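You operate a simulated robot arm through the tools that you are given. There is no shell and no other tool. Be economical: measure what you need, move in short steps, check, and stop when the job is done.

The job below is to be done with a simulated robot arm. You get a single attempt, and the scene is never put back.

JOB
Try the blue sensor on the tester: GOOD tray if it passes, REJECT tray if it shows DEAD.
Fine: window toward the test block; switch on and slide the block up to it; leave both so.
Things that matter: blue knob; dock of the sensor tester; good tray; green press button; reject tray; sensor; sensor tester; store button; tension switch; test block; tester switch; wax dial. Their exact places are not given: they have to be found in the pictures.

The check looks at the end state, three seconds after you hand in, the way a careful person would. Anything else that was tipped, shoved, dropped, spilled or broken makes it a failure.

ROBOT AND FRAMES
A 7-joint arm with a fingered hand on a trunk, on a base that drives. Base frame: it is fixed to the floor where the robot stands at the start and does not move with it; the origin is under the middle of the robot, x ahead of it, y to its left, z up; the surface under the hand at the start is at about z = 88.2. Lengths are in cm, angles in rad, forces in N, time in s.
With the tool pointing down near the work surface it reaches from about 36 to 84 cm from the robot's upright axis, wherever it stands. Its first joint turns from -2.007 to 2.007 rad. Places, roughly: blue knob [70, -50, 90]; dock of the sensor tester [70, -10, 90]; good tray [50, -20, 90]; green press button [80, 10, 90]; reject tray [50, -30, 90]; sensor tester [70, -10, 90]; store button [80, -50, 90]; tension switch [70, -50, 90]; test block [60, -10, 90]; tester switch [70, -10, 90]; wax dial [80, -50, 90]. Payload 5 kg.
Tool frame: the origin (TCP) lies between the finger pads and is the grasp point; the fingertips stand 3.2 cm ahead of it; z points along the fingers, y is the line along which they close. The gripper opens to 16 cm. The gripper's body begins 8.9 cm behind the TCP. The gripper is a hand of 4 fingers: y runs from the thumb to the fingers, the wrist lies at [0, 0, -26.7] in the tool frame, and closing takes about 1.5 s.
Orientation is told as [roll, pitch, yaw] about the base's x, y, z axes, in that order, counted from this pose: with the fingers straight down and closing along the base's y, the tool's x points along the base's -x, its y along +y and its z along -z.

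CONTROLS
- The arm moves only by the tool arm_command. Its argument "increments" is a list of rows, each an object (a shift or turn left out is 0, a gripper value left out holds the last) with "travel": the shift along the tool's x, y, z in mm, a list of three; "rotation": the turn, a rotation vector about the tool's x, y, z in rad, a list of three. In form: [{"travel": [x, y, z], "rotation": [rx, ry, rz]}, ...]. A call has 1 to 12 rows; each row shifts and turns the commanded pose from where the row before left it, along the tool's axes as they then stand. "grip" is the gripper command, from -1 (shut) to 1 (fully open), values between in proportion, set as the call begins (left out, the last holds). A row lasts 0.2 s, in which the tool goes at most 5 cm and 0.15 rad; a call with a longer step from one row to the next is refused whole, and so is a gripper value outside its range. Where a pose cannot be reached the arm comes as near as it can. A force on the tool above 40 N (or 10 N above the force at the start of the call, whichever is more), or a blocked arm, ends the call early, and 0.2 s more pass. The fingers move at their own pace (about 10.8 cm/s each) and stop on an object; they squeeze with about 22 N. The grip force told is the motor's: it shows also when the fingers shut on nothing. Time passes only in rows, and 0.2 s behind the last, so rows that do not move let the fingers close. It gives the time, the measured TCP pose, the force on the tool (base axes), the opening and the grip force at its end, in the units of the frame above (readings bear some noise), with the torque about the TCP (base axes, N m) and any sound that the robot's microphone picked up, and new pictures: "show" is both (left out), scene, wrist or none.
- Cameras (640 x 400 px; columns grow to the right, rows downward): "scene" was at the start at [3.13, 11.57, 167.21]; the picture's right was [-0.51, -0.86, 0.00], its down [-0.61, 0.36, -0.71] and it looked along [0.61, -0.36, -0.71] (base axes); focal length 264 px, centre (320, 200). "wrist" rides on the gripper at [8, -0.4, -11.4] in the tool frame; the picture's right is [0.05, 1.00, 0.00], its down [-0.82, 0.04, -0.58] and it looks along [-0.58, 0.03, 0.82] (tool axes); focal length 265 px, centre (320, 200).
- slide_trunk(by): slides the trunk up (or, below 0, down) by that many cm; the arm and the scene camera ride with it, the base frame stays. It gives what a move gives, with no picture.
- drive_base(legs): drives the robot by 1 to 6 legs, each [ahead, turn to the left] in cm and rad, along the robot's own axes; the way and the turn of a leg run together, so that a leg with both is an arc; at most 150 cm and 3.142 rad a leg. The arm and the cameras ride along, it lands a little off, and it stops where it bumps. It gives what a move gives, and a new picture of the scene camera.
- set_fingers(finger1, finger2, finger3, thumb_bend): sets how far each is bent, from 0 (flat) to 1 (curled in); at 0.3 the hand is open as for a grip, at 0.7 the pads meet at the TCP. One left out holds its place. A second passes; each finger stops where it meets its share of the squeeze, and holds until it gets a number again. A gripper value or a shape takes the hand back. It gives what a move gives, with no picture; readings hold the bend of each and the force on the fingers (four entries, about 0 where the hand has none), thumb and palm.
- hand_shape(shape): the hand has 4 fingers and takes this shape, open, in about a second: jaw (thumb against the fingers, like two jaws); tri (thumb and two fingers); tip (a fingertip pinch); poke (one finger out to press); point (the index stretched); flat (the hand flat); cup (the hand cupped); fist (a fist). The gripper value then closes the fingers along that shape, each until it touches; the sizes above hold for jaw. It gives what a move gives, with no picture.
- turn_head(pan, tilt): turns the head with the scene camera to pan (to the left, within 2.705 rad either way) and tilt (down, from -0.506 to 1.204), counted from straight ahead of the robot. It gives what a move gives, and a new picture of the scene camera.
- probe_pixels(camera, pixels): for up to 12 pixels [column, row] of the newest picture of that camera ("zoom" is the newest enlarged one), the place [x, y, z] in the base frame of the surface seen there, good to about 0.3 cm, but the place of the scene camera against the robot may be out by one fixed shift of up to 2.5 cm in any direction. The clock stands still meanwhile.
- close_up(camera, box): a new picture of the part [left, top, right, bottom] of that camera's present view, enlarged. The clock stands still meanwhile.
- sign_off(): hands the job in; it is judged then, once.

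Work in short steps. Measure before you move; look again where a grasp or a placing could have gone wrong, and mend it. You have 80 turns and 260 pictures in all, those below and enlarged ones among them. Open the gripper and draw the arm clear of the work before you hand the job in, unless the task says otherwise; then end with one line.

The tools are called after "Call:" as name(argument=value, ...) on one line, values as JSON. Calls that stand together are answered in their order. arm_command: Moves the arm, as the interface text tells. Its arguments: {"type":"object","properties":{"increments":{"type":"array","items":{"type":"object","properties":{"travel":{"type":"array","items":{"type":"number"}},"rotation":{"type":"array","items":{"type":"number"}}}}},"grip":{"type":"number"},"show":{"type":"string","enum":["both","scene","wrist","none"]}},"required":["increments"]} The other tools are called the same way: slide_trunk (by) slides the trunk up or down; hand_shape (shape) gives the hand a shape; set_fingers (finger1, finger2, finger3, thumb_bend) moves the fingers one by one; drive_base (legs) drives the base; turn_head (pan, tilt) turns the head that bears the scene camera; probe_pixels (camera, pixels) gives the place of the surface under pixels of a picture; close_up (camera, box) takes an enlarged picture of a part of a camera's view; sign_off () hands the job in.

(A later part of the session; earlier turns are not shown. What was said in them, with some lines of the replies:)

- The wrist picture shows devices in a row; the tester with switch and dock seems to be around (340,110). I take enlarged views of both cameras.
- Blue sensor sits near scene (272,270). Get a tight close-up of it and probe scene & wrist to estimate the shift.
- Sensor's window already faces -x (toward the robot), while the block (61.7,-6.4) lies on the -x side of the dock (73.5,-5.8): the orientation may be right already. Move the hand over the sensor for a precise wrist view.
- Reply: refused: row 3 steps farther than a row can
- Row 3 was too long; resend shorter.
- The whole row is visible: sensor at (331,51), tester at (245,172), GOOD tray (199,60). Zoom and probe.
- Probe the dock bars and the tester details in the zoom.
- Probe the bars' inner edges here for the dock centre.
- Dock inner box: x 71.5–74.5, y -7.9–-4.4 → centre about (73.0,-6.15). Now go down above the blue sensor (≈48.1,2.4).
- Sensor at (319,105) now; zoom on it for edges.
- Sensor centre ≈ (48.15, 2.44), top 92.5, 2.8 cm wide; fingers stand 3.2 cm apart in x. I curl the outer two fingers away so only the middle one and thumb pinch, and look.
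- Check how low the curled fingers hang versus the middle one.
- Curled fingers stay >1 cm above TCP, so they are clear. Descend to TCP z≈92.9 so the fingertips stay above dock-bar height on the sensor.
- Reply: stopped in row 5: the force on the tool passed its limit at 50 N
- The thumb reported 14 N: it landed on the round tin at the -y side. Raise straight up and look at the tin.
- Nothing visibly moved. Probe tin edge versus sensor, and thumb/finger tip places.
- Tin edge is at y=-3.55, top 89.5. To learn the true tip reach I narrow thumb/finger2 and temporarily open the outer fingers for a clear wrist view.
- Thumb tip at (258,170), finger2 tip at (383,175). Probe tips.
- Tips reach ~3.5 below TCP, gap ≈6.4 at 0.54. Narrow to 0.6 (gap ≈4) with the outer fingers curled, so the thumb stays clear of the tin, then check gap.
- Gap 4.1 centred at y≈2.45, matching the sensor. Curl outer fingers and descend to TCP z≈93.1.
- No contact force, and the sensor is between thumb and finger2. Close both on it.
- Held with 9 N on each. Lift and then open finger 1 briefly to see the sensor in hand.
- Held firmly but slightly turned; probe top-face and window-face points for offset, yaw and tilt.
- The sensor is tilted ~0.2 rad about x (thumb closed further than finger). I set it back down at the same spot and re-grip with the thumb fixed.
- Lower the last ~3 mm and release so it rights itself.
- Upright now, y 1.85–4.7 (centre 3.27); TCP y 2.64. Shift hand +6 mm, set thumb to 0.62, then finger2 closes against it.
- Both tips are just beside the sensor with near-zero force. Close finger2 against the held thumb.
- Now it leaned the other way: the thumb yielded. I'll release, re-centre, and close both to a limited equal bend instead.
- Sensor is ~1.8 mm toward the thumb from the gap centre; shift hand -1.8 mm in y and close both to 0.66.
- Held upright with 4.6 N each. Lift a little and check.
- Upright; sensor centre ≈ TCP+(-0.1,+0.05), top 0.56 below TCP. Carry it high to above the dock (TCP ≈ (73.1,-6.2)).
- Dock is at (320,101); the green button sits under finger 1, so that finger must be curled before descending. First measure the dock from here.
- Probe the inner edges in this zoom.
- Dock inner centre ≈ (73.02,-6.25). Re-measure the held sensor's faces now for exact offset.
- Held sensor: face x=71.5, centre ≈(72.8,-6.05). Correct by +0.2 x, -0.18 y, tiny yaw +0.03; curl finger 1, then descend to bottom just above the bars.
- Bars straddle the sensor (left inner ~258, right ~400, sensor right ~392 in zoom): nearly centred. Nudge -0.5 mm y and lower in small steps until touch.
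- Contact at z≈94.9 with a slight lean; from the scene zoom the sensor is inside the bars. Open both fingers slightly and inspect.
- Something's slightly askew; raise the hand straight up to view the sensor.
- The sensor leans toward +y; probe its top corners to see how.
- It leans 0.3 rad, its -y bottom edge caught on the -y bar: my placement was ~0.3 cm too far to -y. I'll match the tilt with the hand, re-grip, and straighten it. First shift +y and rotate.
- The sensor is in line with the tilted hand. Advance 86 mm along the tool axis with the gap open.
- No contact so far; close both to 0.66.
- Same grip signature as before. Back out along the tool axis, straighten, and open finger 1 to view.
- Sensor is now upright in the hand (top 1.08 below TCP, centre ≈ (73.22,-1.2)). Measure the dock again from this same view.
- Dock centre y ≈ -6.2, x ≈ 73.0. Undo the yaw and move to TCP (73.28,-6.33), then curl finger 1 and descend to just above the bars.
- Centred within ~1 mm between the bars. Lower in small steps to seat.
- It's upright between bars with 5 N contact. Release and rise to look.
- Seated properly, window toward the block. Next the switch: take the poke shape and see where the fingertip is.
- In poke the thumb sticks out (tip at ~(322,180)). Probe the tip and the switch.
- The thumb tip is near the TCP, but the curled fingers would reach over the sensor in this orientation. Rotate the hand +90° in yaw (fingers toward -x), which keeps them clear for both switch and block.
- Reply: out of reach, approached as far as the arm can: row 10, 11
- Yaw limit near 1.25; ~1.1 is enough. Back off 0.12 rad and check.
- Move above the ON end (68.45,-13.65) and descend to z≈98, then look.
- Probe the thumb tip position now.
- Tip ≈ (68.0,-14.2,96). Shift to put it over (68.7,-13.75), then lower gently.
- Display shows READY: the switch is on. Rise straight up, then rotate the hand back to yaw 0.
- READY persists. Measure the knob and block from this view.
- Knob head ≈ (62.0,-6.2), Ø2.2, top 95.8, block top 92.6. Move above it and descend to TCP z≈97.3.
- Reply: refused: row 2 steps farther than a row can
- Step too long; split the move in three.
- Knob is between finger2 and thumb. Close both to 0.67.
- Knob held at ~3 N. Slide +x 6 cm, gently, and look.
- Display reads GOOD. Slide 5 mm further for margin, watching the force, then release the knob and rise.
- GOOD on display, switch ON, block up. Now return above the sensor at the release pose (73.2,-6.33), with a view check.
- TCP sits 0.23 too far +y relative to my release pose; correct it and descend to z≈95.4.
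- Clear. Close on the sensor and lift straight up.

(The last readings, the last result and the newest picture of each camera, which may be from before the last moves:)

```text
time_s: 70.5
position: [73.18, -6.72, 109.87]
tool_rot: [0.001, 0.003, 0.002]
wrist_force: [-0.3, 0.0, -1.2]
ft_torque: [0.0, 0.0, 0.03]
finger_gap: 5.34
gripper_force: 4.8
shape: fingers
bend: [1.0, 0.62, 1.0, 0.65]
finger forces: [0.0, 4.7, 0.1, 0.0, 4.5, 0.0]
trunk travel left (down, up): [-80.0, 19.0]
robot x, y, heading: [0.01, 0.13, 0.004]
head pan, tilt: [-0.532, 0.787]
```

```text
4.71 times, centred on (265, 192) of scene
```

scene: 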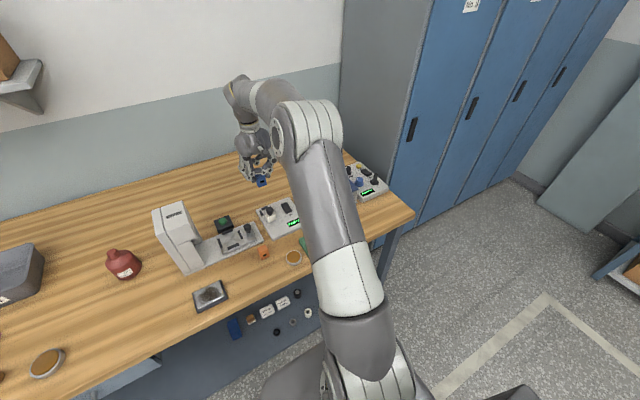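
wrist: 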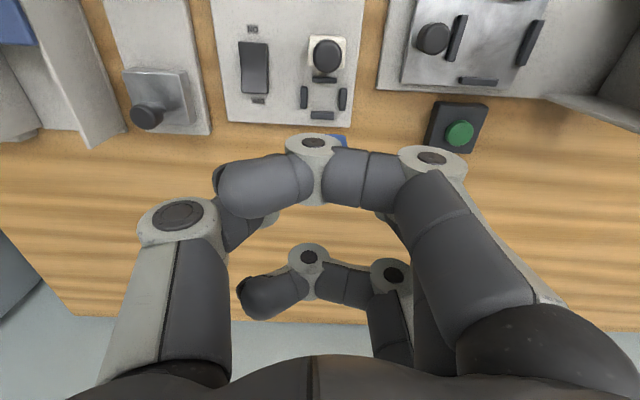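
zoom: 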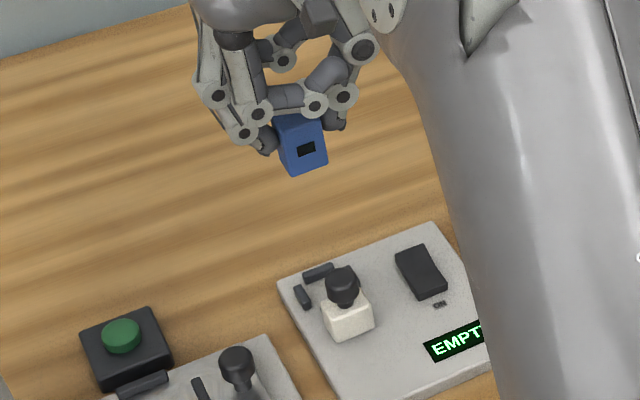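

Display shows EMPTY, block and switch stay. Carry to above the GOOD tray and look.

Call:
arm_command(increments=[{"travel": [20, -8, 0]}, {"travel": [40, -18, 0]}, {"travel": [40, -18, 0]}, {"travel": [40, -18, 0]}, {"travel": [40, -18, 0]}, {"travel": [30, -12, 0]}, {}, {}])

Call:
close_up(camera="wrist", box=[200, 60, 440, 230])

```text
time_s: 72.3
position: [52.04, -15.68, 110.26]
tool_rot: [-0.001, 0.003, 0.002]
wrist_force: [1.2, 0.4, 0.7]
ft_torque: [0.01, -0.03, -0.02]
finger_gap: 5.36
gripper_force: 4.4
shape: fingers
bend: [1.0, 0.62, 1.0, 0.65]
finger forces: [0.0, 4.5, 0.0, 0.1, 4.4, 0.0]
trunk travel left (down, up): [-80.0, 19.0]
robot x, y, heading: [-0.25, 0.03, 0.001]
head pan, tilt: [-0.532, 0.787]
```

scene: 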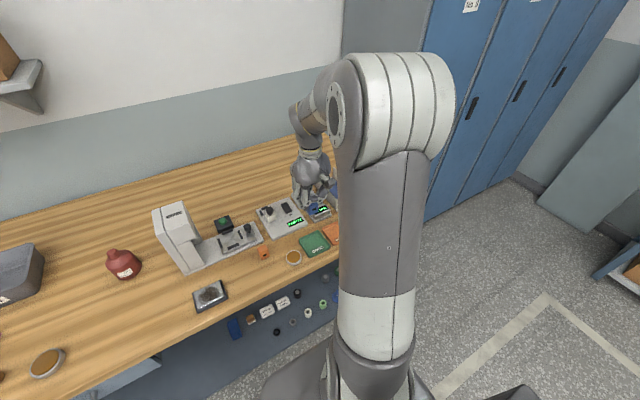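
wrist: 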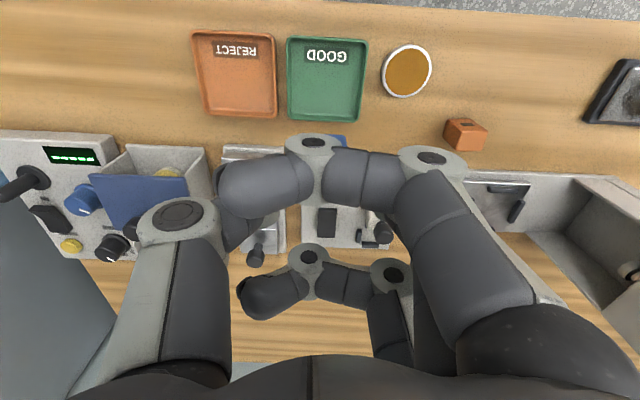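

```text
2.35 times, centred on (320, 145) of wrist
```

zoom: 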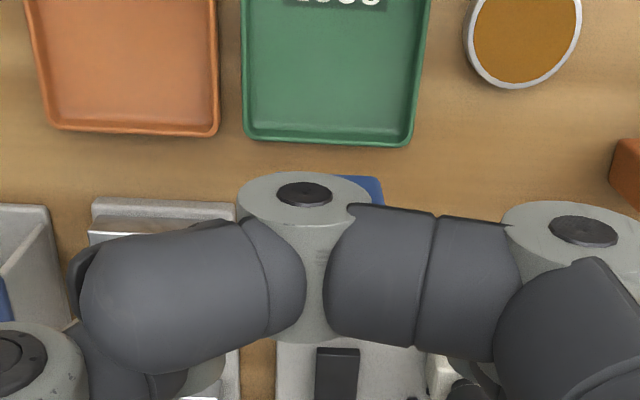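

Probe the GOOD tray's extents and floor.

Call:
probe_pixels(camera="wrist", pixels=[[289, 80], [366, 80], [326, 40], [326, 117], [326, 85], [326, 60], [300, 80], [355, 80], [383, 72], [276, 80], [305, 100], [350, 100]])

```text
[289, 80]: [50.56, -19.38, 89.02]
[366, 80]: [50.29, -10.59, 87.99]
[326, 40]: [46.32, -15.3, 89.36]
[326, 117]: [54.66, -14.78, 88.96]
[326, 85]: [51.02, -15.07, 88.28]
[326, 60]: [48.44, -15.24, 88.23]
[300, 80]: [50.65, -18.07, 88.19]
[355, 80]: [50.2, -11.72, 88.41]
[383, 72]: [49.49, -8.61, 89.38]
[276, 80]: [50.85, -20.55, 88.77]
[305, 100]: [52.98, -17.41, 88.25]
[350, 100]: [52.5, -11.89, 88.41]
```

Tray centre ≈ (50.5,-15.1), floor 88.3. Move to TCP (50.9,-15.35) and descend until light contact (~94.3).

Call:
arm_command(increments=[{"travel": [11.4, 3.3, 0]}, {"travel": [0, 0, 40]}, {"travel": [0, 0, 40]}, {"travel": [0, 0, 40]}, {"travel": [0, 0, 22]}, {"travel": [0, 0, 8]}, {"travel": [0, 0, 5]}, {}])

Call:
close_up(camera="wrist", box=[200, 60, 440, 230])

Call:
close_up(camera="scene", box=[270, 190, 360, 270])

```text
time_s: 74.1
position: [50.99, -15.32, 94.69]
tool_rot: [0.0, 0.004, 0.0]
wrist_force: [0.8, 0.0, -0.3]
ft_torque: [-0.01, 0.01, 0.02]
finger_gap: 5.34
gripper_force: 4.3
shape: fingers
bend: [1.0, 0.62, 1.0, 0.65]
finger forces: [0.0, 4.4, 0.1, 0.1, 4.4, 0.1]
trunk travel left (down, up): [-80.0, 19.0]
robot x, y, heading: [0.27, -0.09, 0.003]
head pan, tilt: [-0.532, 0.787]
```

scene: 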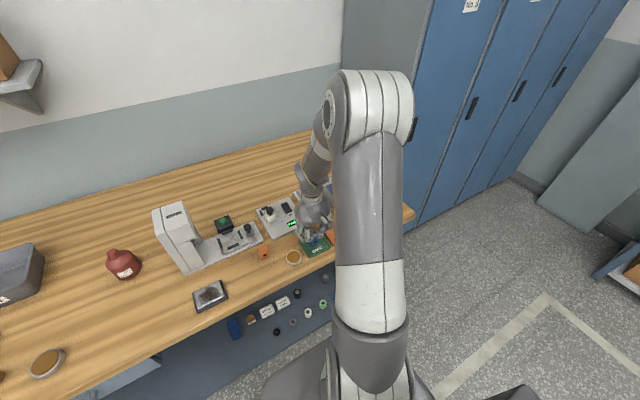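
wrist: 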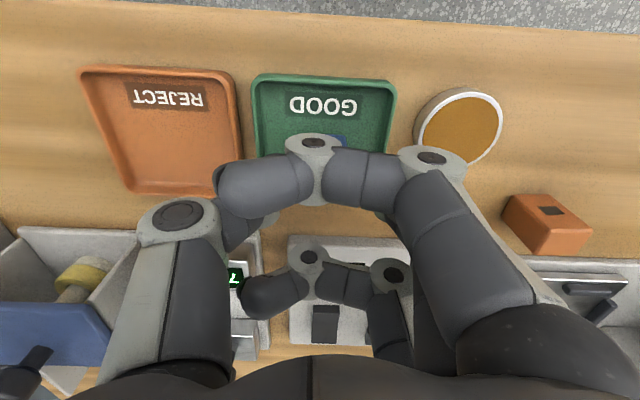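

```text
2.35 times, centred on (320, 145) of wrist
```

zoom: 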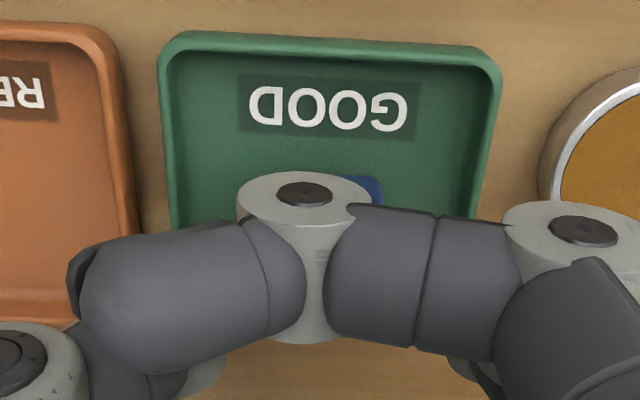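

```text
5.00 times, centred on (315, 230) of scene
```

zoom: 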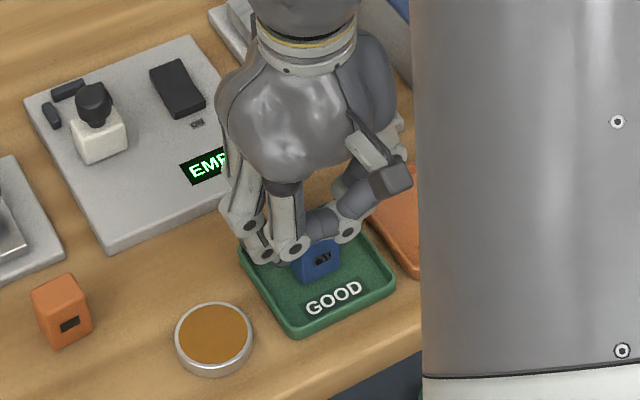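

Well inside the tray, no contact yet. Lower the last few mm until contact.

Call:
arm_command(increments=[{"travel": [0, 0, 2]}, {"travel": [0, 0, 2]}, {"travel": [0, 0, 1.5]}, {}], show="none")

```text
time_s: 75.1
position: [50.98, -15.31, 94.18]
tool_rot: [0.0, 0.003, 0.003]
wrist_force: [1.3, -0.6, 5.9]
ft_torque: [0.03, 0.02, 0.0]
finger_gap: 5.33
gripper_force: 5.1
shape: fingers
bend: [1.0, 0.63, 1.0, 0.65]
finger forces: [0.0, 5.2, 0.0, 0.1, 5.5, 0.0]
trunk travel left (down, up): [-80.0, 19.0]
robot x, y, heading: [-0.08, 0.16, 0.004]
head pan, tilt: [-0.532, 0.787]
```

Contact at 5.9 N. Release, rise, open the hand and look.

Call:
set_fingers(finger2=0.56, thumb_bend=0.56)

Call:
arm_command(increments=[{"travel": [0, 0, -10]}, {"travel": [0, 0, -30]}, {"travel": [0, 0, -40]}, {"travel": [0, 0, -40]}, {"travel": [0, 0, -40]}, {"travel": [0, 0, -40]}, {}], show="none")

Call:
hand_shape(shape="jaw")

Call:
arm_command(increments=[{}, {}], grip=1)

Call:
close_up(camera="scene", box=[240, 180, 360, 280])

```text
time_s: 76.1
position: [50.93, -15.46, 94.02]
tool_rot: [-0.001, 0.004, 0.002]
wrist_force: [0.5, 0.2, -0.2]
ft_torque: [-0.01, 0.01, -0.03]
finger_gap: 5.81
gripper_force: 0.0
shape: fingers
bend: [1.0, 0.56, 1.0, 0.56]
finger forces: [0.1, 0.0, 0.0, 0.1, 0.0, 0.0]
trunk travel left (down, up): [-80.0, 19.0]
robot x, y, heading: [-0.31, -0.18, -0.0]
head pan, tilt: [-0.532, 0.787]
```

```text
time_s: 77.7
position: [51.07, -15.52, 114.04]
tool_rot: [0.002, 0.003, 0.003]
wrist_force: [0.5, 0.4, -0.4]
ft_torque: [0.0, 0.04, 0.01]
finger_gap: 5.81
gripper_force: 0.1
shape: fingers
bend: [1.0, 0.56, 1.0, 0.56]
finger forces: [0.0, 0.0, 0.0, 0.0, 0.1, 0.0]
trunk travel left (down, up): [-80.0, 19.0]
robot x, y, heading: [0.15, -0.22, -0.0]
head pan, tilt: [-0.532, 0.787]
```

```text
time_s: 78.6
position: [51.1, -15.52, 114.03]
tool_rot: [0.0, 0.002, 0.001]
wrist_force: [-0.3, 0.2, -0.7]
ft_torque: [0.0, 0.03, -0.03]
finger_gap: 15.98
gripper_force: 0.0
shape: jaw
bend: [0.3, 0.3, 0.3, 0.3]
finger forces: [0.0, 0.0, 0.1, 0.0, 0.0, 0.0]
trunk travel left (down, up): [-80.0, 19.0]
robot x, y, heading: [0.06, 0.05, 0.005]
head pan, tilt: [-0.532, 0.787]
```

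```text
time_s: 79.2
position: [51.16, -15.49, 114.13]
tool_rot: [0.0, 0.003, 0.002]
wrist_force: [-0.2, 0.0, 0.1]
ft_torque: [0.01, 0.01, 0.01]
finger_gap: 16.0
gripper_force: 0.0
shape: jaw
bend: [0.3, 0.3, 0.3, 0.3]
finger forces: [0.1, 0.1, 0.0, 0.0, 0.0, 0.0]
trunk travel left (down, up): [-80.0, 19.0]
robot x, y, heading: [0.31, 0.15, 0.002]
head pan, tilt: [-0.532, 0.787]
```

scene: 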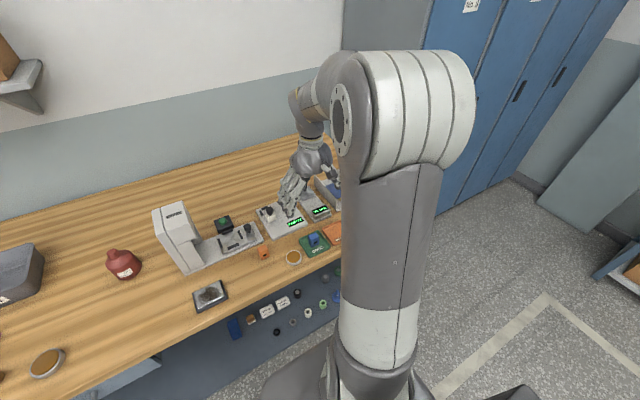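
wrist: 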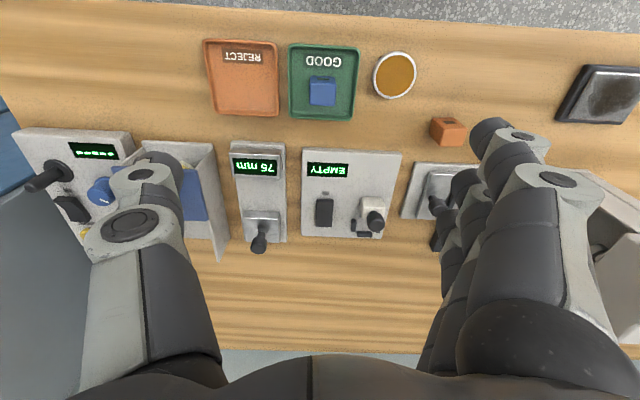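

```text
4.00 times, centred on (300, 230) of scene
```

zoom: 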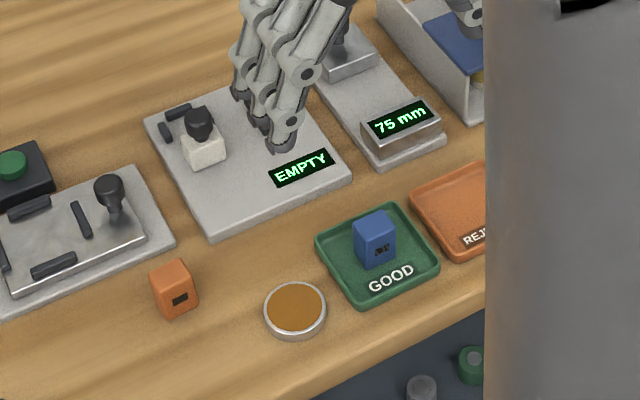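

The sensor stands upright in the GOOD tray, switch on, block up at the dock, other items unmoved. Raise the arm a bit more.

Call:
arm_command(increments=[{"travel": [0, 0, -40]}, {"travel": [0, 0, -40]}, {}], show="none")

Call:
sign_off()

```text
time_s: 80.0
position: [50.97, -15.4, 122.08]
tool_rot: [-0.001, 0.004, 0.002]
wrist_force: [0.0, -0.1, 0.6]
ft_torque: [-0.02, 0.01, 0.04]
finger_gap: 16.02
gripper_force: 0.1
shape: jaw
bend: [0.3, 0.3, 0.3, 0.3]
finger forces: [0.1, 0.0, 0.0, 0.0, 0.1, 0.0]
trunk travel left (down, up): [-80.0, 19.0]
robot x, y, heading: [0.24, -0.25, -0.0]
head pan, tilt: [-0.532, 0.787]
```

```text
The job is handed in.
```

The tester showed GOOD for the blue sensor; it now stands upright in the GOOD tray, with the tester switch left on and the test block left slid up to the dock.
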